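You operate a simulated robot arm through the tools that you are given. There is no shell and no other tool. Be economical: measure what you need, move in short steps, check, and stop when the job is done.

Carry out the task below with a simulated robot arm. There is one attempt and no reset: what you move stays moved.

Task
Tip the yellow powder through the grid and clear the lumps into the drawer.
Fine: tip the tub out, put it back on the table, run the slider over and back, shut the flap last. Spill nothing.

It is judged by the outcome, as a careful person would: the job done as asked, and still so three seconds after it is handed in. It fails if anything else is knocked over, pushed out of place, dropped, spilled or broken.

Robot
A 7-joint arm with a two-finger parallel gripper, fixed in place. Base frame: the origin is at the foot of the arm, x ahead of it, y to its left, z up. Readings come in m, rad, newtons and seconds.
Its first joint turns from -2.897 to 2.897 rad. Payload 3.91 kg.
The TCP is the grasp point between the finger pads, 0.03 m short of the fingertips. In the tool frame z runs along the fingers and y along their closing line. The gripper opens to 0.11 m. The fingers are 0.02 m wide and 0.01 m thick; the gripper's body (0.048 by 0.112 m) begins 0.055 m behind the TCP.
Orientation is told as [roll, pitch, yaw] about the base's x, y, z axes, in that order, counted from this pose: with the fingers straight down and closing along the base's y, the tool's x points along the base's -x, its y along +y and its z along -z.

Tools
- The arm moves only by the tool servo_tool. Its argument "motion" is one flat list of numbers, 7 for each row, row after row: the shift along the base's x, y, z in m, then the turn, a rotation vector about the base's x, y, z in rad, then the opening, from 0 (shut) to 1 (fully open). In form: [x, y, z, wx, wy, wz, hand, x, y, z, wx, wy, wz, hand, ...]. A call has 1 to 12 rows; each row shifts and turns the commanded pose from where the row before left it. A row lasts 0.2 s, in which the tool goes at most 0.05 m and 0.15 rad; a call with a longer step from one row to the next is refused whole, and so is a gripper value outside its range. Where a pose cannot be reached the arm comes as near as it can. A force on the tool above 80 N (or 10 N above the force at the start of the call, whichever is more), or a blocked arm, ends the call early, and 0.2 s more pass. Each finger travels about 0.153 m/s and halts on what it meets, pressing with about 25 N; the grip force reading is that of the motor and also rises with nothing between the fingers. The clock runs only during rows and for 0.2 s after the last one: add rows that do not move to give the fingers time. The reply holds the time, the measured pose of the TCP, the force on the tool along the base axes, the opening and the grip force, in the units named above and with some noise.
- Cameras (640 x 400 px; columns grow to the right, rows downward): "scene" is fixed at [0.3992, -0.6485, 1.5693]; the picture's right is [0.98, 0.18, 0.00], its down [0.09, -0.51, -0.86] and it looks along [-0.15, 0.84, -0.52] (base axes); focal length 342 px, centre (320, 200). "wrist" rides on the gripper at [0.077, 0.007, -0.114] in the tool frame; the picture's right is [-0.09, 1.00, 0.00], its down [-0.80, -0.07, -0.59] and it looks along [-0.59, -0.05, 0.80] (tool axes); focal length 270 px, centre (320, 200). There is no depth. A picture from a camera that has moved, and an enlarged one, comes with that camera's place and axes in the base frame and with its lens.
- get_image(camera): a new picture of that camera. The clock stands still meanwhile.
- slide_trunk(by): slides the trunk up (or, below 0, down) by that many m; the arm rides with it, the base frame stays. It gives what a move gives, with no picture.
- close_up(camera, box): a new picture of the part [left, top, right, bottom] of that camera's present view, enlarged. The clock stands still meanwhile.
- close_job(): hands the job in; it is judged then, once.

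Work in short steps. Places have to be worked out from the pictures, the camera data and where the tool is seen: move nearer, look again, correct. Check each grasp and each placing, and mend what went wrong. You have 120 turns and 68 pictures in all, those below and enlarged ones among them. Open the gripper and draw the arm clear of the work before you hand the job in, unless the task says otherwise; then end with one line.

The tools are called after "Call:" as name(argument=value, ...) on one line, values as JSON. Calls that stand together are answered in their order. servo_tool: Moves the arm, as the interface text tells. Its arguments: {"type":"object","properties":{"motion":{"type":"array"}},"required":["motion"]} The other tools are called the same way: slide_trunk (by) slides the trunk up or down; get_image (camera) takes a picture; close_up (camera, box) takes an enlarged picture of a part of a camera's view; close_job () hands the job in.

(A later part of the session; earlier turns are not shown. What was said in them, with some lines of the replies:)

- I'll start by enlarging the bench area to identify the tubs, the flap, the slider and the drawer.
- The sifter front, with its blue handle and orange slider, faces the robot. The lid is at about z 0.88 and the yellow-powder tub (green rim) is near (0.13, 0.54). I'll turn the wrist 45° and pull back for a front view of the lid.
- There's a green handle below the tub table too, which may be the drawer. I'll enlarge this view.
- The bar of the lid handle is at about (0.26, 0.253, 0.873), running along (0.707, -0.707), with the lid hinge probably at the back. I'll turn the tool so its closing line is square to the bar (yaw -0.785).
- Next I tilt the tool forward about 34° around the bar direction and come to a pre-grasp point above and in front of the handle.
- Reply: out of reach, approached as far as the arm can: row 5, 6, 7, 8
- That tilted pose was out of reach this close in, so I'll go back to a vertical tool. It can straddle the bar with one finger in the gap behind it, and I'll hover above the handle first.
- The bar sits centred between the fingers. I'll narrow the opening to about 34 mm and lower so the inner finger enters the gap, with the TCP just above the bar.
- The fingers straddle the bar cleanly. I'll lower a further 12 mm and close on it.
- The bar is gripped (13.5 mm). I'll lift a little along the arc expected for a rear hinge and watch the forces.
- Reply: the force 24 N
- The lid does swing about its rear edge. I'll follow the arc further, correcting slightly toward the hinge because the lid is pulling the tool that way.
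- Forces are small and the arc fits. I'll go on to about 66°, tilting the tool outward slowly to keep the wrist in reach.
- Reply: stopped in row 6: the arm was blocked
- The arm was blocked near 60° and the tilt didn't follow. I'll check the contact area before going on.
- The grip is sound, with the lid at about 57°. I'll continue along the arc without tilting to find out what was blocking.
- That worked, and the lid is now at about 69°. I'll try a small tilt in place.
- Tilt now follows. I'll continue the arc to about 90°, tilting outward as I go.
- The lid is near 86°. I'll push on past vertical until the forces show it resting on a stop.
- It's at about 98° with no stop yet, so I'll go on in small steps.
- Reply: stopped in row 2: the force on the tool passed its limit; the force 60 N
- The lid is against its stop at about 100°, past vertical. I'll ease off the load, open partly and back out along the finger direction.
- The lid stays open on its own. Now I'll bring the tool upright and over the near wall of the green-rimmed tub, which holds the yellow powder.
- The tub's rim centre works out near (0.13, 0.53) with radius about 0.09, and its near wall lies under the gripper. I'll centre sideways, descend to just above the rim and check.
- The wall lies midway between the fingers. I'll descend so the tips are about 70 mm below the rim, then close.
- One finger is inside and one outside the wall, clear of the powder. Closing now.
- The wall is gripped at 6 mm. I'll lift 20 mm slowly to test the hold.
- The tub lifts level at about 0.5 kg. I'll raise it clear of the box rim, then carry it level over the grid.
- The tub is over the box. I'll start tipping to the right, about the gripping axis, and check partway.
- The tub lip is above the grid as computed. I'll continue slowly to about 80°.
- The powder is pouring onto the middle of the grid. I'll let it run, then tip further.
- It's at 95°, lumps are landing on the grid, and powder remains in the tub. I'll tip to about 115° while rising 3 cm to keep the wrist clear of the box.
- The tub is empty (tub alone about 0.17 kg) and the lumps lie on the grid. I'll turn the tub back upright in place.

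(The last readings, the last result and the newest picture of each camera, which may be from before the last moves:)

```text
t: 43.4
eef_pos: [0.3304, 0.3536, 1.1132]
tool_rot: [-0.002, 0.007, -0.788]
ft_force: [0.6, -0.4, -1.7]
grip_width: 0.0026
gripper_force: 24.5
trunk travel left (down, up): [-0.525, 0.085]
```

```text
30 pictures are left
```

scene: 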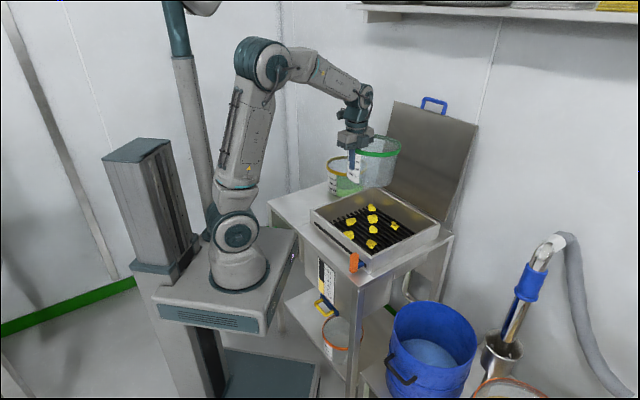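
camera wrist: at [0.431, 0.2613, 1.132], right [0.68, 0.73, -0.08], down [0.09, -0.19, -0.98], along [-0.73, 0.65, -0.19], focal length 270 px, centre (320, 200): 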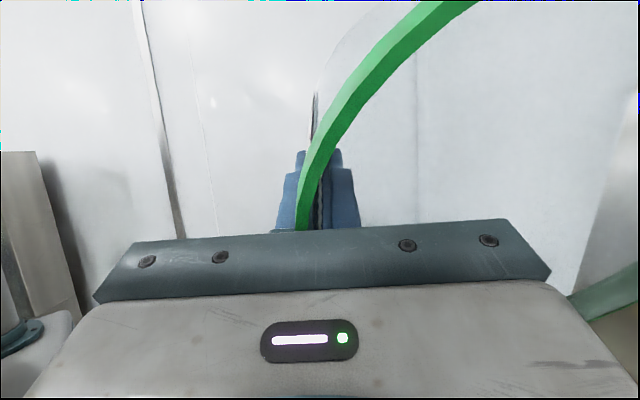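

The tub is upright and empty. I'll carry it back over its old place on the table.

Call:
servo_tool(motion=[-0.0237, 0.0102, 0, 0, 0, 0, 0, -0.0237, 0.0102, 0, 0, 0, 0, 0, -0.0237, 0.0102, 0, 0, 0, 0, 0, -0.0237, 0.0102, 0, 0, 0, 0, 0, -0.0237, 0.0102, 0, 0, 0, 0, 0, -0.0237, 0.0102, 0, 0, 0, 0, 0, -0.0237, 0.0102, 0, 0, 0, 0, 0, -0.0237, 0.0102, 0, 0, 0, 0, 0, -0.0237, 0.0102, 0, 0, 0, 0, 0, -0.0237, 0.0102, 0, 0, 0, 0, 0, -0.0237, 0.0102, 0, 0, 0, 0, 0])

Call:
servo_tool(motion=[0, 0, -0.03, 0, 0, 0, 0, 0, 0, -0.03, 0, 0, 0, 0, 0, 0, -0.03, 0, 0, 0, 0, 0, 0, -0.03, 0, 0, 0, 0, 0, 0, -0.03, 0, 0, 0, 0, 0, 0, -0.025, 0, 0, 0, 0, 0, 0, -0.012, 0, 0, 0, 0, 0, 0, 0, 0, 0, 0, 0])

Call:
close_up(camera="scene", box=[250, 130, 400, 230])

```text
t: 45.8
eef_pos: [0.0705, 0.4673, 1.1141]
tool_rot: [-0.001, 0.008, -0.785]
ft_force: [-0.4, 0.6, -1.2]
grip_width: 0.0026
gripper_force: 25.1
trunk travel left (down, up): [-0.525, 0.085]
```

```text
t: 47.6
eef_pos: [0.0704, 0.4669, 0.9253]
tool_rot: [-0.001, 0.007, -0.787]
ft_force: [0.3, 0.7, -1.7]
grip_width: 0.0026
gripper_force: 24.9
trunk travel left (down, up): [-0.525, 0.085]
```

```text
4.00 times, centred on (325, 180) of scene
camera zoom: at [0.3992, -0.6485, 1.5693], right [0.98, 0.18, 0.0], down [0.09, -0.51, -0.86], along [-0.15, 0.84, -0.52], focal length 1368 px, centre (300, 280)
```

zoom: 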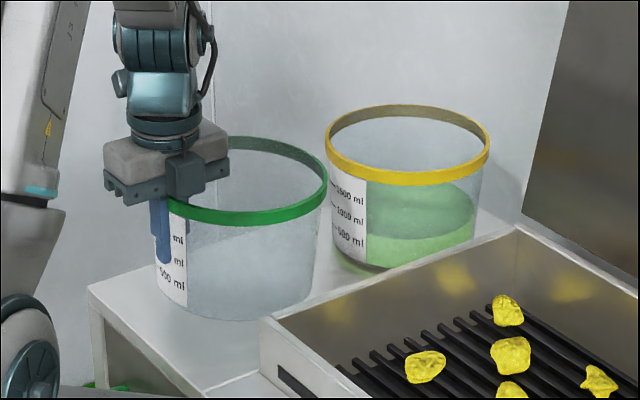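

The tub is clean and upright over its place. I'll lower the last bit in small steps, watching the force.

Call:
servo_tool(motion=[0, 0, -0.008, 0, 0, 0, 0, 0, 0, -0.007, 0, 0, 0, 0, 0, 0, -0.005, 0, 0, 0, 0, 0, 0, -0.003, 0, 0, 0, 0, 0, 0, 0, 0, 0, 0, 0])

```text
t: 48.8
eef_pos: [0.0701, 0.4647, 0.9059]
tool_rot: [0.002, 0.009, -0.785]
ft_force: [-1.7, -0.9, 12.3]
grip_width: 0.0027
gripper_force: 25.6
trunk travel left (down, up): [-0.525, 0.085]
```

Contact is made, so I'll release gently and rise clear.

Call:
servo_tool(motion=[0, 0, 0.001, 0, 0, 0, 0.05, 0, 0, 0, 0, 0, 0, 0.15, 0, 0, 0, 0, 0, 0, 0.3, 0, 0, 0, 0, 0, 0, 0.4, 0, 0, 0, 0, 0, 0, 0.4, 0, 0, 0.03, 0, 0, 0, 0.4, 0, 0, 0.04, 0, 0, 0, 0.4, 0, 0, 0.04, 0, 0, 0, 0.4, 0, 0, 0.04, 0, 0, 0, 0.4])

Call:
close_up(camera="scene", box=[250, 130, 450, 275])

```text
t: 50.8
eef_pos: [0.0697, 0.4621, 1.0582]
tool_rot: [0.0, 0.008, -0.787]
ft_force: [0.2, 0.1, 0.5]
grip_width: 0.0439
gripper_force: 0.1
trunk travel left (down, up): [-0.525, 0.085]
```

```text
2.76 times, centred on (350, 202) of scene
camera zoom: at [0.3992, -0.6485, 1.5693], right [0.98, 0.18, 0.0], down [0.09, -0.51, -0.86], along [-0.15, 0.84, -0.52], focal length 944 px, centre (237, 193)
```

zoom: 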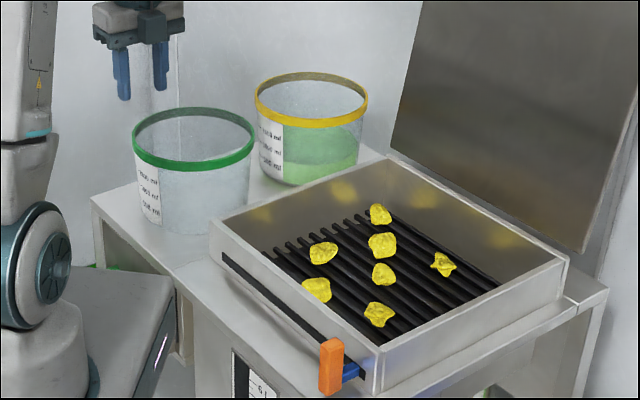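

The tub is back on the table, and seven lumps lie on the grid. The slider knob works out near (0.36, 0.154, 0.857). I'll turn the gripper so it closes along the slot direction and hover above the knob.

Call:
servo_tool(motion=[0.0237, -0.026, 0.01, 0, 0, 0.131, 0.6, 0.0237, -0.026, 0, 0, 0, 0.131, 0.6, 0.0237, -0.026, 0, 0, 0, 0.131, 0.6, 0.0237, -0.026, 0, 0, 0, 0.131, 0.6, 0.0237, -0.026, 0, 0, 0, 0.131, 0.6, 0.0237, -0.026, 0, 0, 0, 0.131, 0.6, 0.0237, -0.026, 0, 0, 0, 0.131, 0.6, 0.0237, -0.026, 0, 0, 0, 0.131, 0.6, 0.0237, -0.026, 0, 0, 0, 0.131, 0.6, 0.0237, -0.026, 0, 0, 0, 0.131, 0.6, 0.0237, -0.026, 0, 0, 0, 0.131, 0.6, 0.0237, -0.026, 0, 0, 0, 0.131, 0.6])

Call:
get_image(camera="wrist")

```text
t: 53.4
eef_pos: [0.3565, 0.1525, 1.064]
tool_rot: [0.0, 0.01, 0.787]
ft_force: [-0.1, 0.5, 0.0]
grip_width: 0.066
gripper_force: 0.0
trunk travel left (down, up): [-0.525, 0.085]
```

```text
27 pictures are left
camera wrist: at [0.2977, 0.1026, 1.179], right [-0.64, 0.77, 0.0], down [0.62, 0.52, 0.59], along [0.45, 0.38, -0.81], focal length 270 px, centre (320, 200)
```

wrist: 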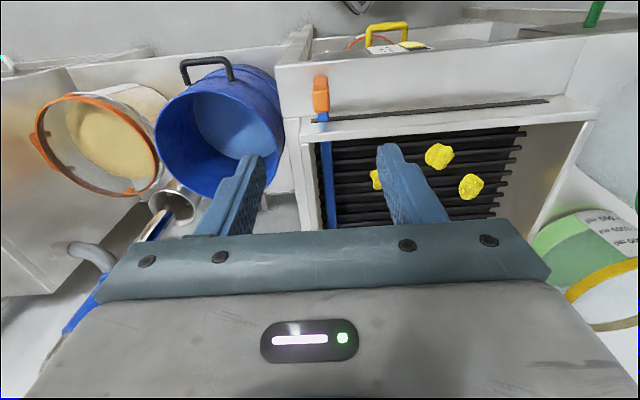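

The knob is straight below the gripper. I'll descend around it.

Call:
servo_tool(motion=[0.001, 0.001, -0.04, 0, 0, 0, 0.6, 0.001, 0.001, -0.04, 0, 0, 0, 0.6, 0, 0, -0.035, 0, 0, 0, 0.6, 0, 0, -0.03, 0, 0, 0, 0.6, 0, 0, -0.02, 0, 0, 0, 0.6, 0, 0, 0, 0, 0, 0, 0.6])

Call:
get_image(camera="wrist")

Call:
close_up(camera="scene", box=[290, 180, 430, 280])

```text
t: 54.8
eef_pos: [0.3566, 0.1557, 0.8994]
tool_rot: [0.0, 0.008, 0.787]
ft_force: [-0.5, -0.5, 0.0]
grip_width: 0.0661
gripper_force: 0.1
trunk travel left (down, up): [-0.525, 0.085]
```

```text
26 pictures are left
camera wrist: at [0.2975, 0.1062, 1.0136], right [-0.64, 0.77, 0.0], down [0.62, 0.52, 0.59], along [0.45, 0.38, -0.81], focal length 270 px, centre (320, 200)
```

wrist: 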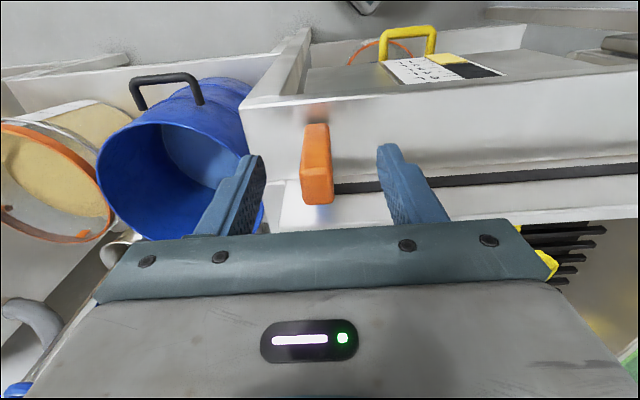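

```text
4.00 times, centred on (360, 230) of scene
camera zoom: at [0.3992, -0.6485, 1.5693], right [0.98, 0.18, 0.0], down [0.09, -0.51, -0.86], along [-0.15, 0.84, -0.52], focal length 1368 px, centre (160, 80)
```

zoom: 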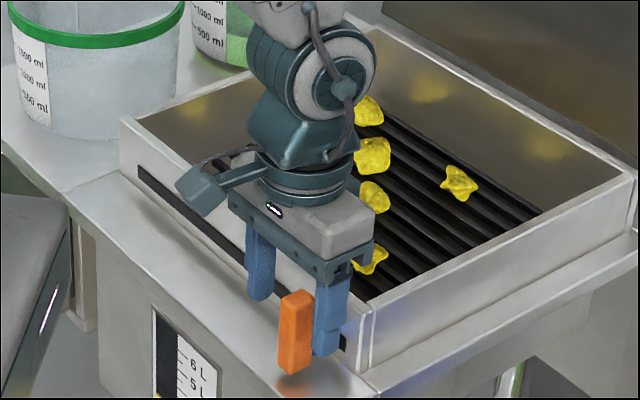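

The knob is between the fingers. I'll lower another 30 mm and close on it.

Call:
servo_tool(motion=[0.002, 0.001, -0.015, 0, 0, 0, 0.6, 0, 0, -0.013, 0, 0, 0, 0.6, 0, 0, 0, 0, 0, 0, 0.4, 0, 0, 0, 0, 0, 0, 0.2, 0, 0, 0, 0, 0, 0, 0.1, 0, 0, 0, 0, 0, 0, 0.1])

Call:
close_up(camera="scene", box=[290, 180, 430, 280])

```text
t: 56.2
eef_pos: [0.3588, 0.1553, 0.8715]
tool_rot: [0.002, 0.008, 0.784]
ft_force: [0.1, -0.8, -3.9]
grip_width: 0.0176
gripper_force: 44.9
trunk travel left (down, up): [-0.525, 0.085]
```

```text
4.00 times, centred on (360, 230) of scene
camera zoom: at [0.3992, -0.6485, 1.5693], right [0.98, 0.18, 0.0], down [0.09, -0.51, -0.86], along [-0.15, 0.84, -0.52], focal length 1368 px, centre (160, 80)
```

zoom: 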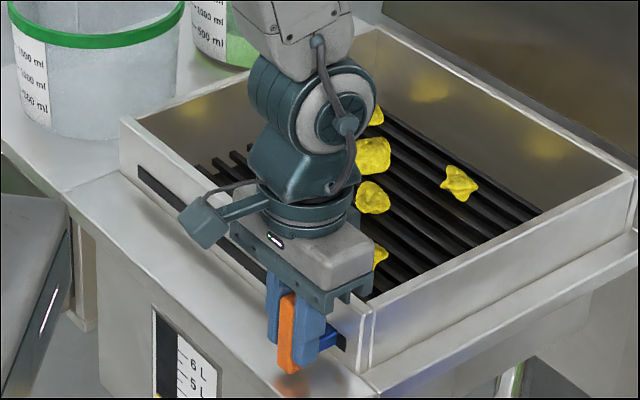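

The knob is held (17.6 mm). I'll drag the slider along the slot to the left, slowly, for the first 12 cm.

Call:
servo_tool(motion=[-0.0071, 0.0071, 0, 0, 0, 0, 0.05, -0.0106, 0.0106, 0, 0, 0, 0, 0.05, -0.0106, 0.0106, 0, 0, 0, 0, 0.05, -0.0106, 0.0106, 0, 0, 0, 0, 0.05, -0.0106, 0.0106, 0, 0, 0, 0, 0.05, -0.0106, 0.0106, 0, 0, 0, 0, 0.05, -0.0106, 0.0106, 0, 0, 0, 0, 0.05, -0.0106, 0.0106, 0, 0, 0, 0, 0.05])

Call:
close_up(camera="scene", box=[270, 150, 450, 280])

```text
t: 58.0
eef_pos: [0.2747, 0.2399, 0.8712]
tool_rot: [0.0, 0.006, 0.788]
ft_force: [1.4, 3.4, 7.7]
grip_width: 0.018
gripper_force: 45.2
trunk travel left (down, up): [-0.525, 0.085]
```

```text
3.08 times, centred on (360, 215) of scene
camera zoom: at [0.3992, -0.6485, 1.5693], right [0.98, 0.18, 0.0], down [0.09, -0.51, -0.86], along [-0.15, 0.84, -0.52], focal length 1053 px, centre (197, 154)
```

zoom: 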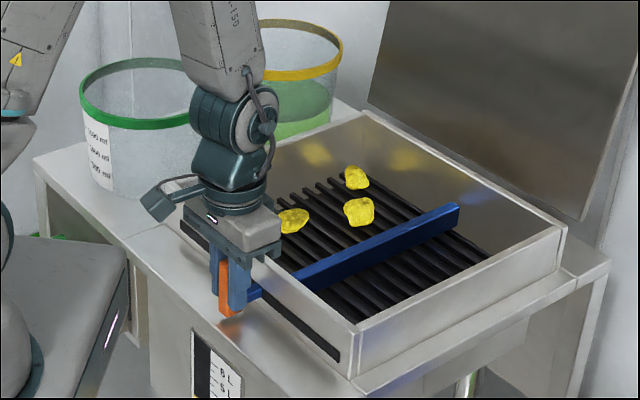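

The wiper is sweeping the lumps left. I'll continue another 12 cm.

Call:
servo_tool(motion=[-0.0106, 0.0106, 0, 0, 0, 0, 0.05, -0.0106, 0.0106, 0, 0, 0, 0, 0.05, -0.0106, 0.0106, 0, 0, 0, 0, 0.05, -0.0106, 0.0106, 0, 0, 0, 0, 0.05, -0.0106, 0.0106, 0, 0, 0, 0, 0.05, -0.0106, 0.0106, 0, 0, 0, 0, 0.05, -0.0106, 0.0106, 0, 0, 0, 0, 0.05, -0.0106, 0.0106, 0, 0, 0, 0, 0.05])

Call:
close_up(camera="scene", box=[270, 150, 450, 280])

Call:
get_image(camera="wrist")

```text
t: 59.8
eef_pos: [0.1907, 0.3251, 0.8712]
tool_rot: [-0.003, 0.009, 0.788]
ft_force: [-8.0, -6.6, -16.2]
grip_width: 0.0183
gripper_force: 44.3
trunk travel left (down, up): [-0.525, 0.085]
```

```text
3.08 times, centred on (360, 215) of scene
camera zoom: at [0.3992, -0.6485, 1.5693], right [0.98, 0.18, 0.0], down [0.09, -0.51, -0.86], along [-0.15, 0.84, -0.52], focal length 1053 px, centre (197, 154)
```

zoom: 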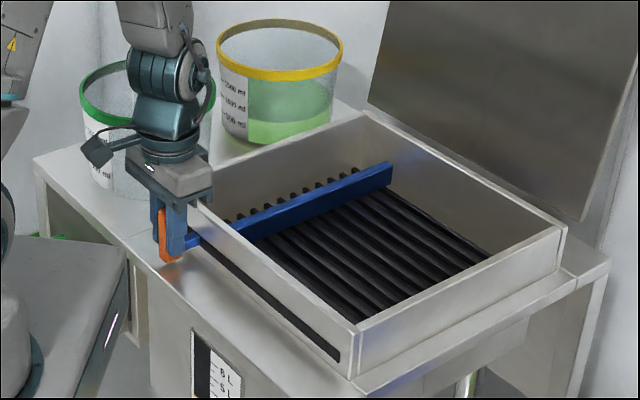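

```text
21 pictures are left
camera wrist: at [0.1315, 0.2745, 0.9862], right [-0.64, 0.77, 0.0], down [0.62, 0.52, 0.59], along [0.45, 0.38, -0.81], focal length 270 px, centre (320, 200)
```

wrist: 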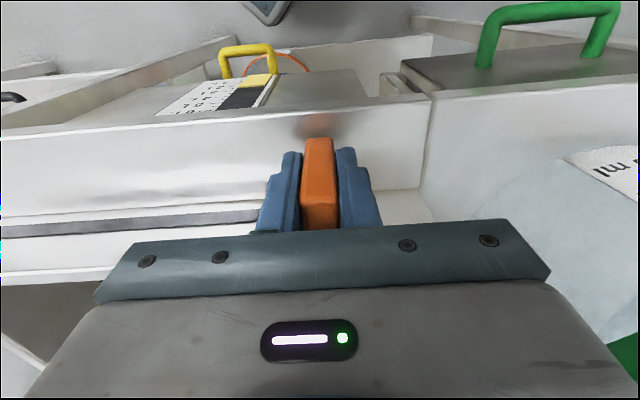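

The wiper is at about three-quarters of the stroke. I'll go on in small steps to the end stop, staying wary of the tub beside the gripper.

Call:
servo_tool(motion=[-0.0064, 0.0064, 0, 0, 0, 0, 0.05, -0.0064, 0.0064, 0, 0, 0, 0, 0.05, -0.005, 0.005, 0, 0, 0, 0, 0.05, -0.005, 0.005, 0, 0, 0, 0, 0.05])

Call:
close_up(camera="scene", box=[270, 130, 420, 250])

```text
t: 60.8
eef_pos: [0.1762, 0.3391, 0.8723]
tool_rot: [-0.002, 0.013, 0.78]
ft_force: [25.3, -40.0, -19.4]
grip_width: 0.0181
gripper_force: 45.6
trunk travel left (down, up): [-0.525, 0.085]
```

```text
3.33 times, centred on (345, 190) of scene
camera zoom: at [0.3992, -0.6485, 1.5693], right [0.98, 0.18, 0.0], down [0.09, -0.51, -0.86], along [-0.15, 0.84, -0.52], focal length 1140 px, centre (237, 233)
```

zoom: 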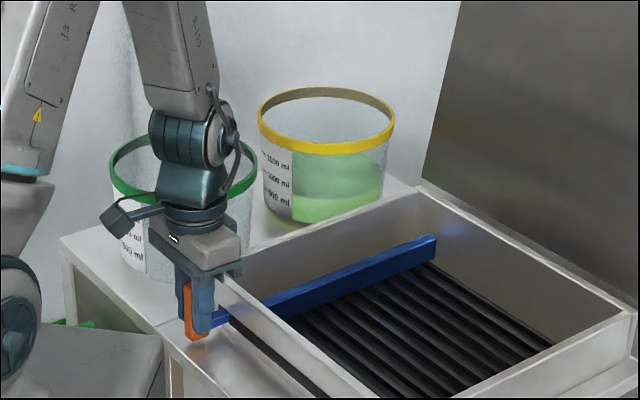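

The resistance of about 47 N comes where the slot ends, so the wiper is at its left stop with the lumps pushed over the edge. Now I'll bring the slider back.

Call:
servo_tool(motion=[0.007, -0.007, 0, 0, 0, 0, 0.05, 0.0106, -0.0106, 0, 0, 0, 0, 0.05, 0.014, -0.014, 0, 0, 0, 0, 0.05, 0.0177, -0.0177, 0, 0, 0, 0, 0.05, 0.0177, -0.0177, 0, 0, 0, 0, 0.05, 0.0177, -0.0177, 0, 0, 0, 0, 0.05, 0.0177, -0.0177, 0, 0, 0, 0, 0.05, 0.0177, -0.0177, 0, 0, 0, 0, 0.05, 0.0177, -0.0177, 0, 0, 0, 0, 0.05, 0.0177, -0.0177, 0, 0, 0, 0, 0.05, 0.0177, -0.0177, 0, 0, 0, 0, 0.05])

Call:
close_up(camera="scene", box=[270, 150, 450, 280])

```text
t: 63.2
eef_pos: [0.3439, 0.1699, 0.8716]
tool_rot: [0.001, 0.007, 0.786]
ft_force: [-1.8, -2.6, 8.7]
grip_width: 0.0182
gripper_force: 45.5
trunk travel left (down, up): [-0.525, 0.085]
```

```text
3.08 times, centred on (360, 215) of scene
camera zoom: at [0.3992, -0.6485, 1.5693], right [0.98, 0.18, 0.0], down [0.09, -0.51, -0.86], along [-0.15, 0.84, -0.52], focal length 1053 px, centre (197, 154)
```

zoom: 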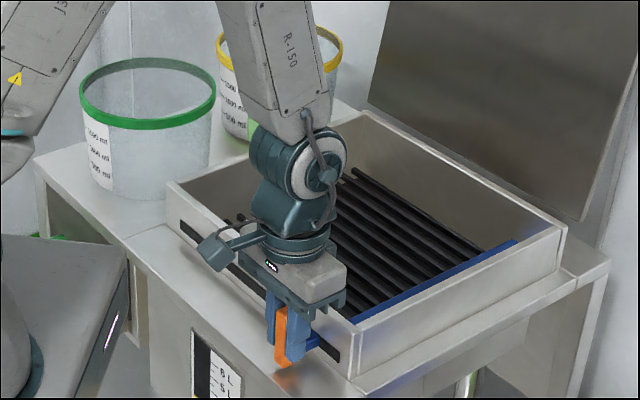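

Nearly home. I'll return the last 2 cm to the starting stop.

Call:
servo_tool(motion=[0.006, -0.006, 0, 0, 0, 0, 0.05, 0.005, -0.005, 0, 0, 0, 0, 0.05, 0.0045, -0.0045, 0, 0, 0, 0, 0.05])

```text
t: 64.0
eef_pos: [0.3574, 0.1574, 0.8718]
tool_rot: [0.002, 0.007, 0.787]
ft_force: [-1.7, -2.3, 10.2]
grip_width: 0.0179
gripper_force: 44.8
trunk travel left (down, up): [-0.525, 0.085]
```

Now I push 4 mm more to seat it, release, rise and look at the grid.

Call:
servo_tool(motion=[0.002, -0.002, 0, 0, 0, 0, 0.05, 0.001, -0.001, 0, 0, 0, 0, 0.05, 0, 0, 0, 0, 0, 0, 0.3, 0, 0, 0, 0, 0, 0, 0.5, 0, 0, 0.03, 0, 0, 0, 0.5, 0, 0, 0.04, 0, 0, 0, 0.5, 0, 0, 0.04, 0, 0, 0, 0.5, 0, 0, 0.04, 0, 0, 0, 0.5, -0.02, 0.02, 0.03, 0, 0, 0, 0.5, -0.03, 0.03, 0.03, 0, 0, 0, 0.5, -0.03, 0.03, 0.02, 0, 0, 0, 0.5])

Call:
get_image(camera="wrist")

Call:
get_image(camera="scene")

```text
refused: row 10 steps farther than a row can; nothing moved
```

```text
18 pictures are left
camera wrist: at [0.2984, 0.1072, 0.9863], right [-0.64, 0.77, 0.0], down [0.62, 0.52, 0.59], along [0.45, 0.38, -0.81], focal length 270 px, centre (320, 200)
```

wrist: 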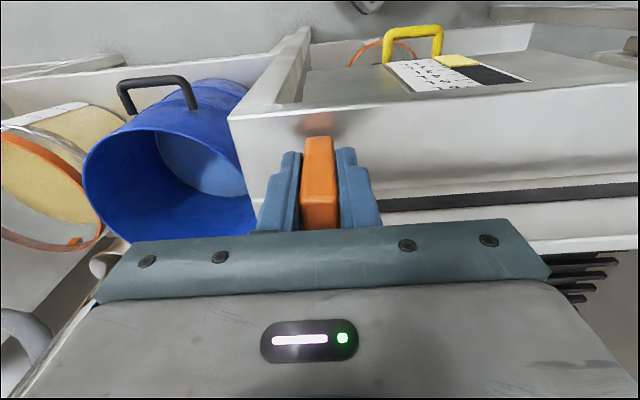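

```text
17 pictures are left
```

scene: 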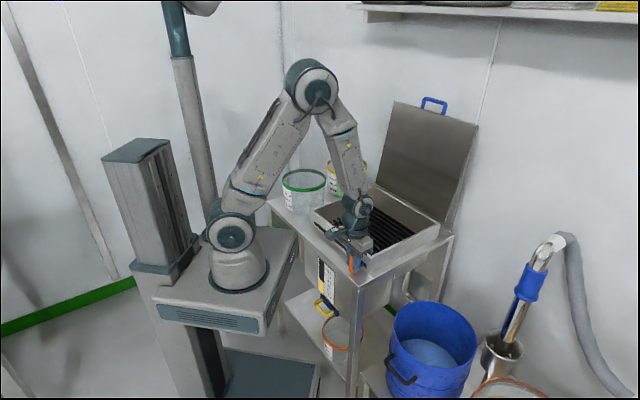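

One row was too long, so nothing moved. I'll repeat it with shorter steps.

Call:
servo_tool(motion=[0.002, -0.002, 0, 0, 0, 0, 0.05, 0.001, -0.001, 0, 0, 0, 0, 0.05, 0, 0, 0, 0, 0, 0, 0.3, 0, 0, 0, 0, 0, 0, 0.5, 0, 0, 0.03, 0, 0, 0, 0.5, 0, 0, 0.04, 0, 0, 0, 0.5, 0, 0, 0.04, 0, 0, 0, 0.5, 0, 0, 0.04, 0, 0, 0, 0.5, -0.02, 0.02, 0.03, 0, 0, 0, 0.5, -0.025, 0.025, 0.03, 0, 0, 0, 0.5, -0.025, 0.025, 0.02, 0, 0, 0, 0.5])

Call:
get_image(camera="wrist")

Call:
close_up(camera="scene", box=[250, 130, 450, 275])

```text
t: 66.4
eef_pos: [0.291, 0.2255, 1.1017]
tool_rot: [0.0, 0.009, 0.786]
ft_force: [0.8, -0.6, -0.6]
grip_width: 0.0553
gripper_force: 0.0
trunk travel left (down, up): [-0.525, 0.085]
```

```text
16 pictures are left
camera wrist: at [0.232, 0.1752, 1.2165], right [-0.64, 0.77, 0.0], down [0.62, 0.52, 0.59], along [0.45, 0.38, -0.81], focal length 270 px, centre (320, 200)
```

wrist: 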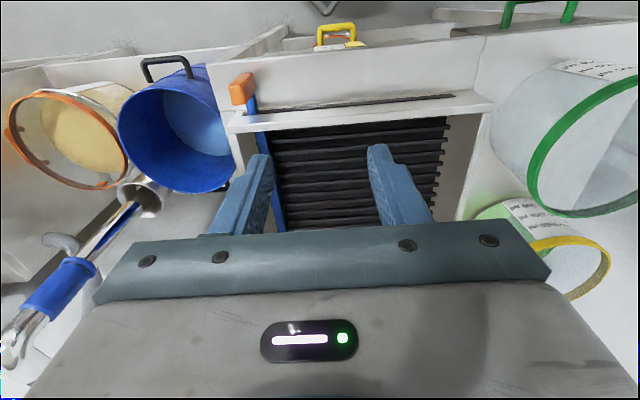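

```text
2.76 times, centred on (350, 202) of scene
camera zoom: at [0.3992, -0.6485, 1.5693], right [0.98, 0.18, 0.0], down [0.09, -0.51, -0.86], along [-0.15, 0.84, -0.52], focal length 944 px, centre (237, 193)
```

zoom: 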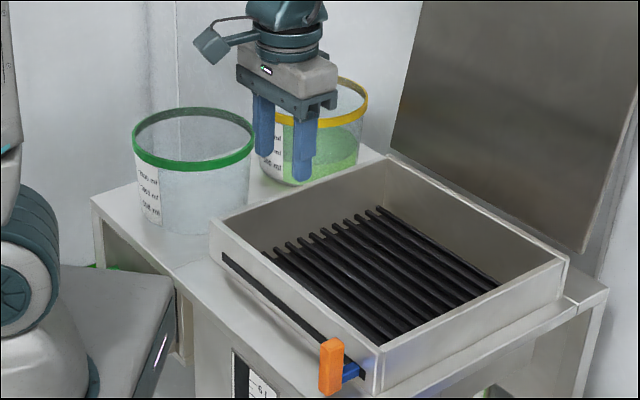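

The grid is clear, the slider is home and both tubs stand. Last comes the flap: I'll turn the tool back and return to the pose from which I released the handle.

Call:
servo_tool(motion=[0.0091, 0.01375, 0.0165, 0, 0, -0.131, 0.3, 0.0091, 0.01375, 0.0165, 0, 0, -0.131, 0.3, 0.0091, 0.01375, 0.0165, 0, 0, -0.131, 0.3, 0.0091, 0.01375, 0.0165, 0, 0, -0.131, 0.3, 0.0091, 0.01375, 0.0165, 0, 0, -0.131, 0.3, 0.0091, 0.01375, 0.0165, 0, 0, -0.131, 0.3, 0.0091, 0.01375, 0.0165, 0, 0, -0.131, 0.3, 0.0091, 0.01375, 0.0165, 0, 0, -0.131, 0.3, 0.0091, 0.01375, 0.0165, 0, 0, -0.131, 0.3, 0.0091, 0.01375, 0.0165, 0, 0, -0.131, 0.3, 0.0091, 0.01375, 0.0165, 0, 0, -0.131, 0.3, 0.0091, 0.01375, 0.0165, 0, 0, -0.131, 0.3])

Call:
servo_tool(motion=[0.011, 0.011, 0.0037, 0.05, -0.05, 0, 0.3, 0.011, 0.011, 0.0037, 0.05, -0.05, 0, 0.3, 0.011, 0.011, 0.0037, 0.05, -0.05, 0, 0.3, 0.011, 0.011, 0.0037, 0.05, -0.05, 0, 0.3, 0.011, 0.011, 0.0037, 0.05, -0.05, 0, 0.3, 0.011, 0.011, 0.0037, 0.05, -0.05, 0, 0.3, 0.011, 0.011, 0.0037, 0.05, -0.05, 0, 0.3, 0.011, 0.011, 0.0037, 0.05, -0.05, 0, 0.3, 0.011, 0.011, 0.0037, 0.05, -0.05, 0, 0.3, 0.011, 0.011, 0.0037, 0.05, -0.05, 0, 0.3, 0.011, 0.011, 0.0037, 0.05, -0.05, 0, 0.3])

Call:
get_image(camera="wrist")

```text
t: 69.0
eef_pos: [0.3991, 0.3898, 1.3009]
tool_rot: [-0.001, 0.009, -0.787]
ft_force: [0.7, 0.0, 0.2]
grip_width: 0.0332
gripper_force: 0.0
trunk travel left (down, up): [-0.525, 0.085]
```

```text
t: 71.4
eef_pos: [0.519, 0.5126, 1.3385]
tool_rot: [0.777, 0.007, -0.78]
ft_force: [0.0, -0.5, -0.4]
grip_width: 0.0329
gripper_force: 0.1
trunk travel left (down, up): [-0.525, 0.085]
```

```text
14 pictures are left
camera wrist: at [0.411, 0.5109, 1.4267], right [0.57, 0.44, 0.7], down [0.24, -0.9, 0.37], along [0.79, -0.04, -0.61], focal length 270 px, centre (320, 200)
```

wrist: 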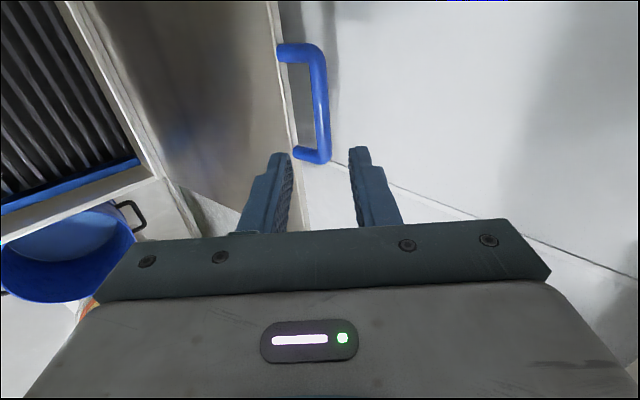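

The bar is centred between the fingers. I'll advance along the finger direction to the earlier grip point and close.

Call:
servo_tool(motion=[0.017, 0.0165, -0.0235, 0, 0, 0, 0.3, 0.017, 0.0165, -0.0235, 0, 0, 0, 0.3, 0.014, 0.0135, -0.0195, 0, 0, 0, 0.3, 0.012, 0.012, -0.017, 0, 0, 0, 0.3, 0, 0, 0, 0, 0, 0, 0.3])

Call:
close_up(camera="wrist", box=[200, 20, 460, 240])

```text
t: 72.6
eef_pos: [0.5807, 0.5705, 1.2561]
tool_rot: [0.777, 0.008, -0.781]
ft_force: [0.7, 0.2, 1.1]
grip_width: 0.0328
gripper_force: 0.0
trunk travel left (down, up): [-0.525, 0.085]
```

```text
1.82 times, centred on (330, 130) of wrist
camera zoom: at [0.4726, 0.5705, 1.3425], right [0.57, 0.44, 0.7], down [0.24, -0.9, 0.37], along [0.79, -0.04, -0.61], focal length 491 px, centre (302, 327)
```

zoom: 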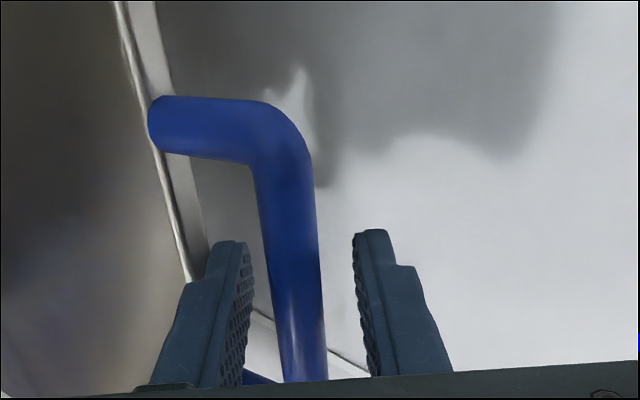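

The bar is between the fingers with clearance on both sides. I'll close and bring the lid forward along the recorded arc to about vertical.

Call:
servo_tool(motion=[0, 0, 0, 0, 0, 0, 0.15, 0, 0, 0, 0, 0, 0, 0, 0, 0, 0, 0, 0, 0, 0, -0.006, -0.0055, 0.0022, -0.011, 0.011, 0, 0, -0.006, -0.0055, 0.0022, -0.011, 0.011, 0, 0, -0.0142, -0.0142, 0.002, -0.034, 0.034, 0, 0, -0.0142, -0.0142, 0.002, -0.034, 0.034, 0, 0, -0.0142, -0.0142, 0.0008, -0.034, 0.034, 0, 0, -0.0142, -0.0142, -0.002, -0.034, 0.034, 0, 0])

Call:
get_image(camera="scene")

```text
t: 74.6
eef_pos: [0.5125, 0.503, 1.2629]
tool_rot: [0.551, 0.007, -0.782]
ft_force: [0.4, -0.7, -8.6]
grip_width: 0.0136
gripper_force: 45.0
trunk travel left (down, up): [-0.525, 0.085]
```

```text
12 pictures are left
```

scene: 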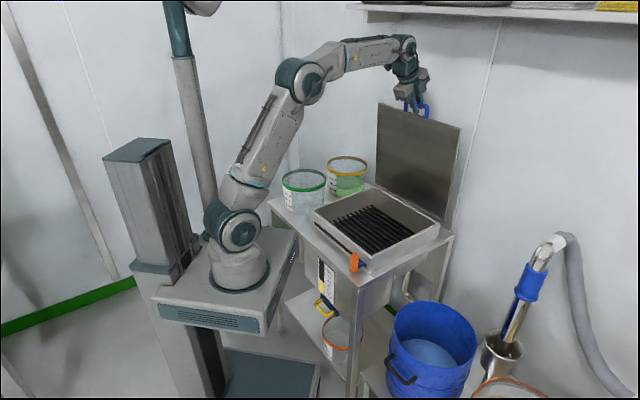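

The lid follows well. I'll continue down the recorded arc to about 69° and bring the tool upright.

Call:
servo_tool(motion=[-0.0132, -0.0128, -0.0019, -0.04, 0.04, 0, 0, -0.0132, -0.0128, -0.0028, -0.04, 0.04, 0, 0, -0.0132, -0.0128, -0.0037, -0.04, 0.04, 0, 0, -0.0132, -0.0128, -0.0045, -0.04, 0.04, 0, 0, -0.0132, -0.0128, -0.0055, -0.04, 0.04, 0, 0, -0.0132, -0.0128, -0.0063, -0.04, 0.04, 0, 0, 0, 0, 0, -0.035, 0.035, 0, 0, 0, 0, 0, -0.035, 0.035, 0, 0, 0, 0, 0, -0.035, 0.035, 0, 0])

```text
t: 76.6
eef_pos: [0.4334, 0.4236, 1.2384]
tool_rot: [0.065, 0.008, -0.786]
ft_force: [3.8, -3.8, 1.5]
grip_width: 0.0135
gripper_force: 45.7
trunk travel left (down, up): [-0.525, 0.085]
```

Continuing down the arc from 69° to about 32°.

Call:
servo_tool(motion=[-0.0123, -0.0117, -0.0075, -0.015, 0.015, 0, 0, -0.0123, -0.0117, -0.0085, -0.015, 0.015, 0, 0, -0.0123, -0.0117, -0.0095, -0.01, 0.01, 0, 0, -0.0123, -0.0117, -0.0105, 0, 0, 0, 0, -0.0221, -0.0218, -0.0224, 0, 0, 0, 0, -0.0202, -0.0202, -0.0254, 0, 0, 0, 0, -0.018, -0.018, -0.0282, 0, 0, 0, 0, -0.016, -0.016, -0.0302, 0, 0, 0, 0, -0.0062, -0.0062, -0.0135, 0, 0, 0, 0])

```text
t: 78.6
eef_pos: [0.302, 0.2942, 1.0848]
tool_rot: [0.009, 0.007, -0.787]
ft_force: [6.1, -12.6, 3.6]
grip_width: 0.0135
gripper_force: 45.4
trunk travel left (down, up): [-0.525, 0.085]
```

The lid is at about 32°. I'll lower it the rest of the way, slowing for the last centimetres.

Call:
servo_tool(motion=[-0.0132, -0.0132, -0.0336, 0, 0, 0, 0, -0.0107, -0.0107, -0.0353, 0, 0, 0, 0, -0.0083, -0.0083, -0.0367, 0, 0, 0, 0, -0.0063, -0.006, -0.0377, 0, 0, 0, 0, -0.0017, -0.0017, -0.0193, 0, 0, 0, 0, -0.001, -0.001, -0.0193, 0, 0, 0, 0, -0.0003, -0.0003, -0.01, 0, 0, 0, 0, 0, 0, -0.006, 0, 0, 0, 0, 0, 0, -0.005, 0, 0, 0, 0])

Call:
close_up(camera="scene", box=[260, 140, 460, 265])

```text
t: 80.6
eef_pos: [0.2601, 0.2523, 0.8822]
tool_rot: [0.007, 0.01, -0.787]
ft_force: [3.8, -20.2, 3.5]
grip_width: 0.0136
gripper_force: 45.1
trunk travel left (down, up): [-0.525, 0.085]
```

```text
3.20 times, centred on (360, 202) of scene
camera zoom: at [0.3992, -0.6485, 1.5693], right [0.98, 0.18, 0.0], down [0.09, -0.51, -0.86], along [-0.15, 0.84, -0.52], focal length 1095 px, centre (192, 192)
```

zoom: 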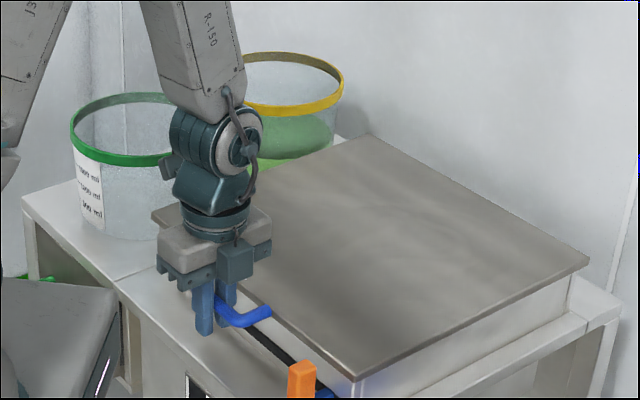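

The lid is down. I'll settle it 2 mm, open the fingers within the gap and rise straight up.

Call:
servo_tool(motion=[0, 0, -0.002, 0, 0, 0, 0, 0, 0, 0, 0, 0, 0, 0.2, 0, 0, 0, 0, 0, 0, 0.3, 0, 0, 0, 0, 0, 0, 0.3, 0, 0, 0.02, 0, 0, 0, 0.3, 0, 0, 0.03, 0, 0, 0, 0.3, 0, 0, 0.04, 0, 0, 0, 0.3, 0, 0, 0.045, 0, 0, 0, 0.3, 0, 0, 0.045, 0, 0, 0, 0.5, 0, 0, 0.045, 0, 0, 0, 1, 0, 0, 0.045, 0, 0, 0, 1])

Call:
get_image(camera="scene")

Call:
close_up(camera="scene", box=[250, 140, 470, 380])

Call:
get_image(camera="wrist")

```text
t: 83.0
eef_pos: [0.2627, 0.2547, 1.1494]
tool_rot: [0.007, 0.009, -0.785]
ft_force: [-1.6, 0.4, -0.6]
grip_width: 0.1099
gripper_force: 0.0
trunk travel left (down, up): [-0.525, 0.085]
```

```text
10 pictures are left
```

scene: 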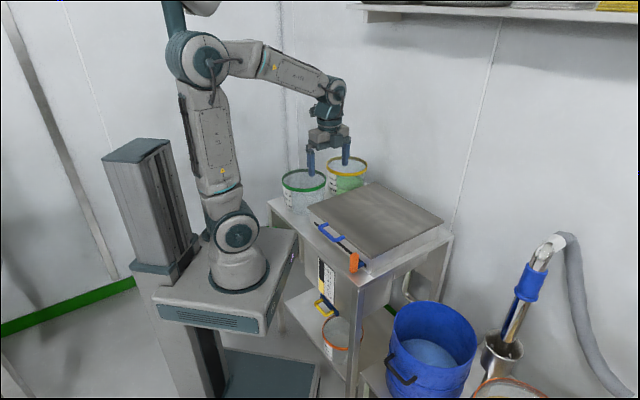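

```text
1.67 times, centred on (360, 260) of scene
camera zoom: at [0.3992, -0.6485, 1.5693], right [0.98, 0.18, 0.0], down [0.09, -0.51, -0.86], along [-0.15, 0.84, -0.52], focal length 570 px, centre (253, 100)
```

zoom: 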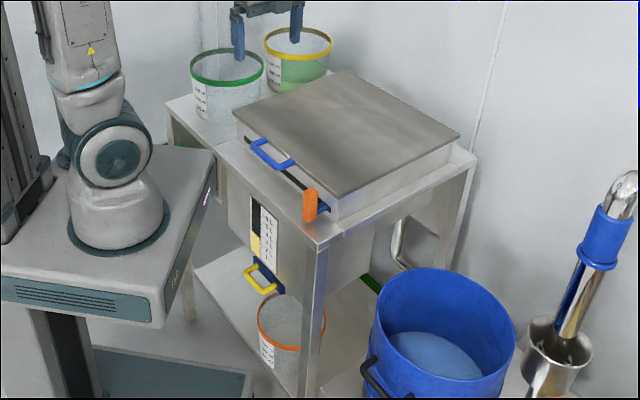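

```text
8 pictures are left
camera wrist: at [0.2122, 0.3124, 1.2638], right [0.77, 0.64, 0.01], down [0.52, -0.62, 0.59], along [0.38, -0.45, -0.81], focal length 270 px, centre (320, 200)
```

wrist: 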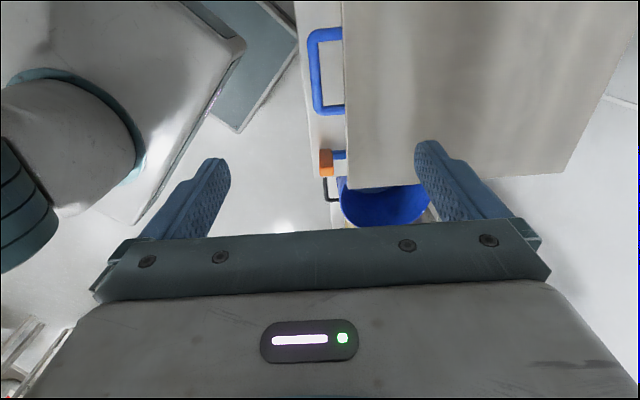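

The flap is shut, and the level window now shows more powder. The emptied tub and everything else stand in place, and the open gripper is well clear, so I'm handing in.

Call:
close_job()

```text
The job is handed in.
```

The yellow powder has been tipped through the grid and the empty tub is back on the table. The slider went over and back and left the grid clear of lumps. I shut the flap last and saw no spills. I didn't open the drawer to check the lumps were inside.
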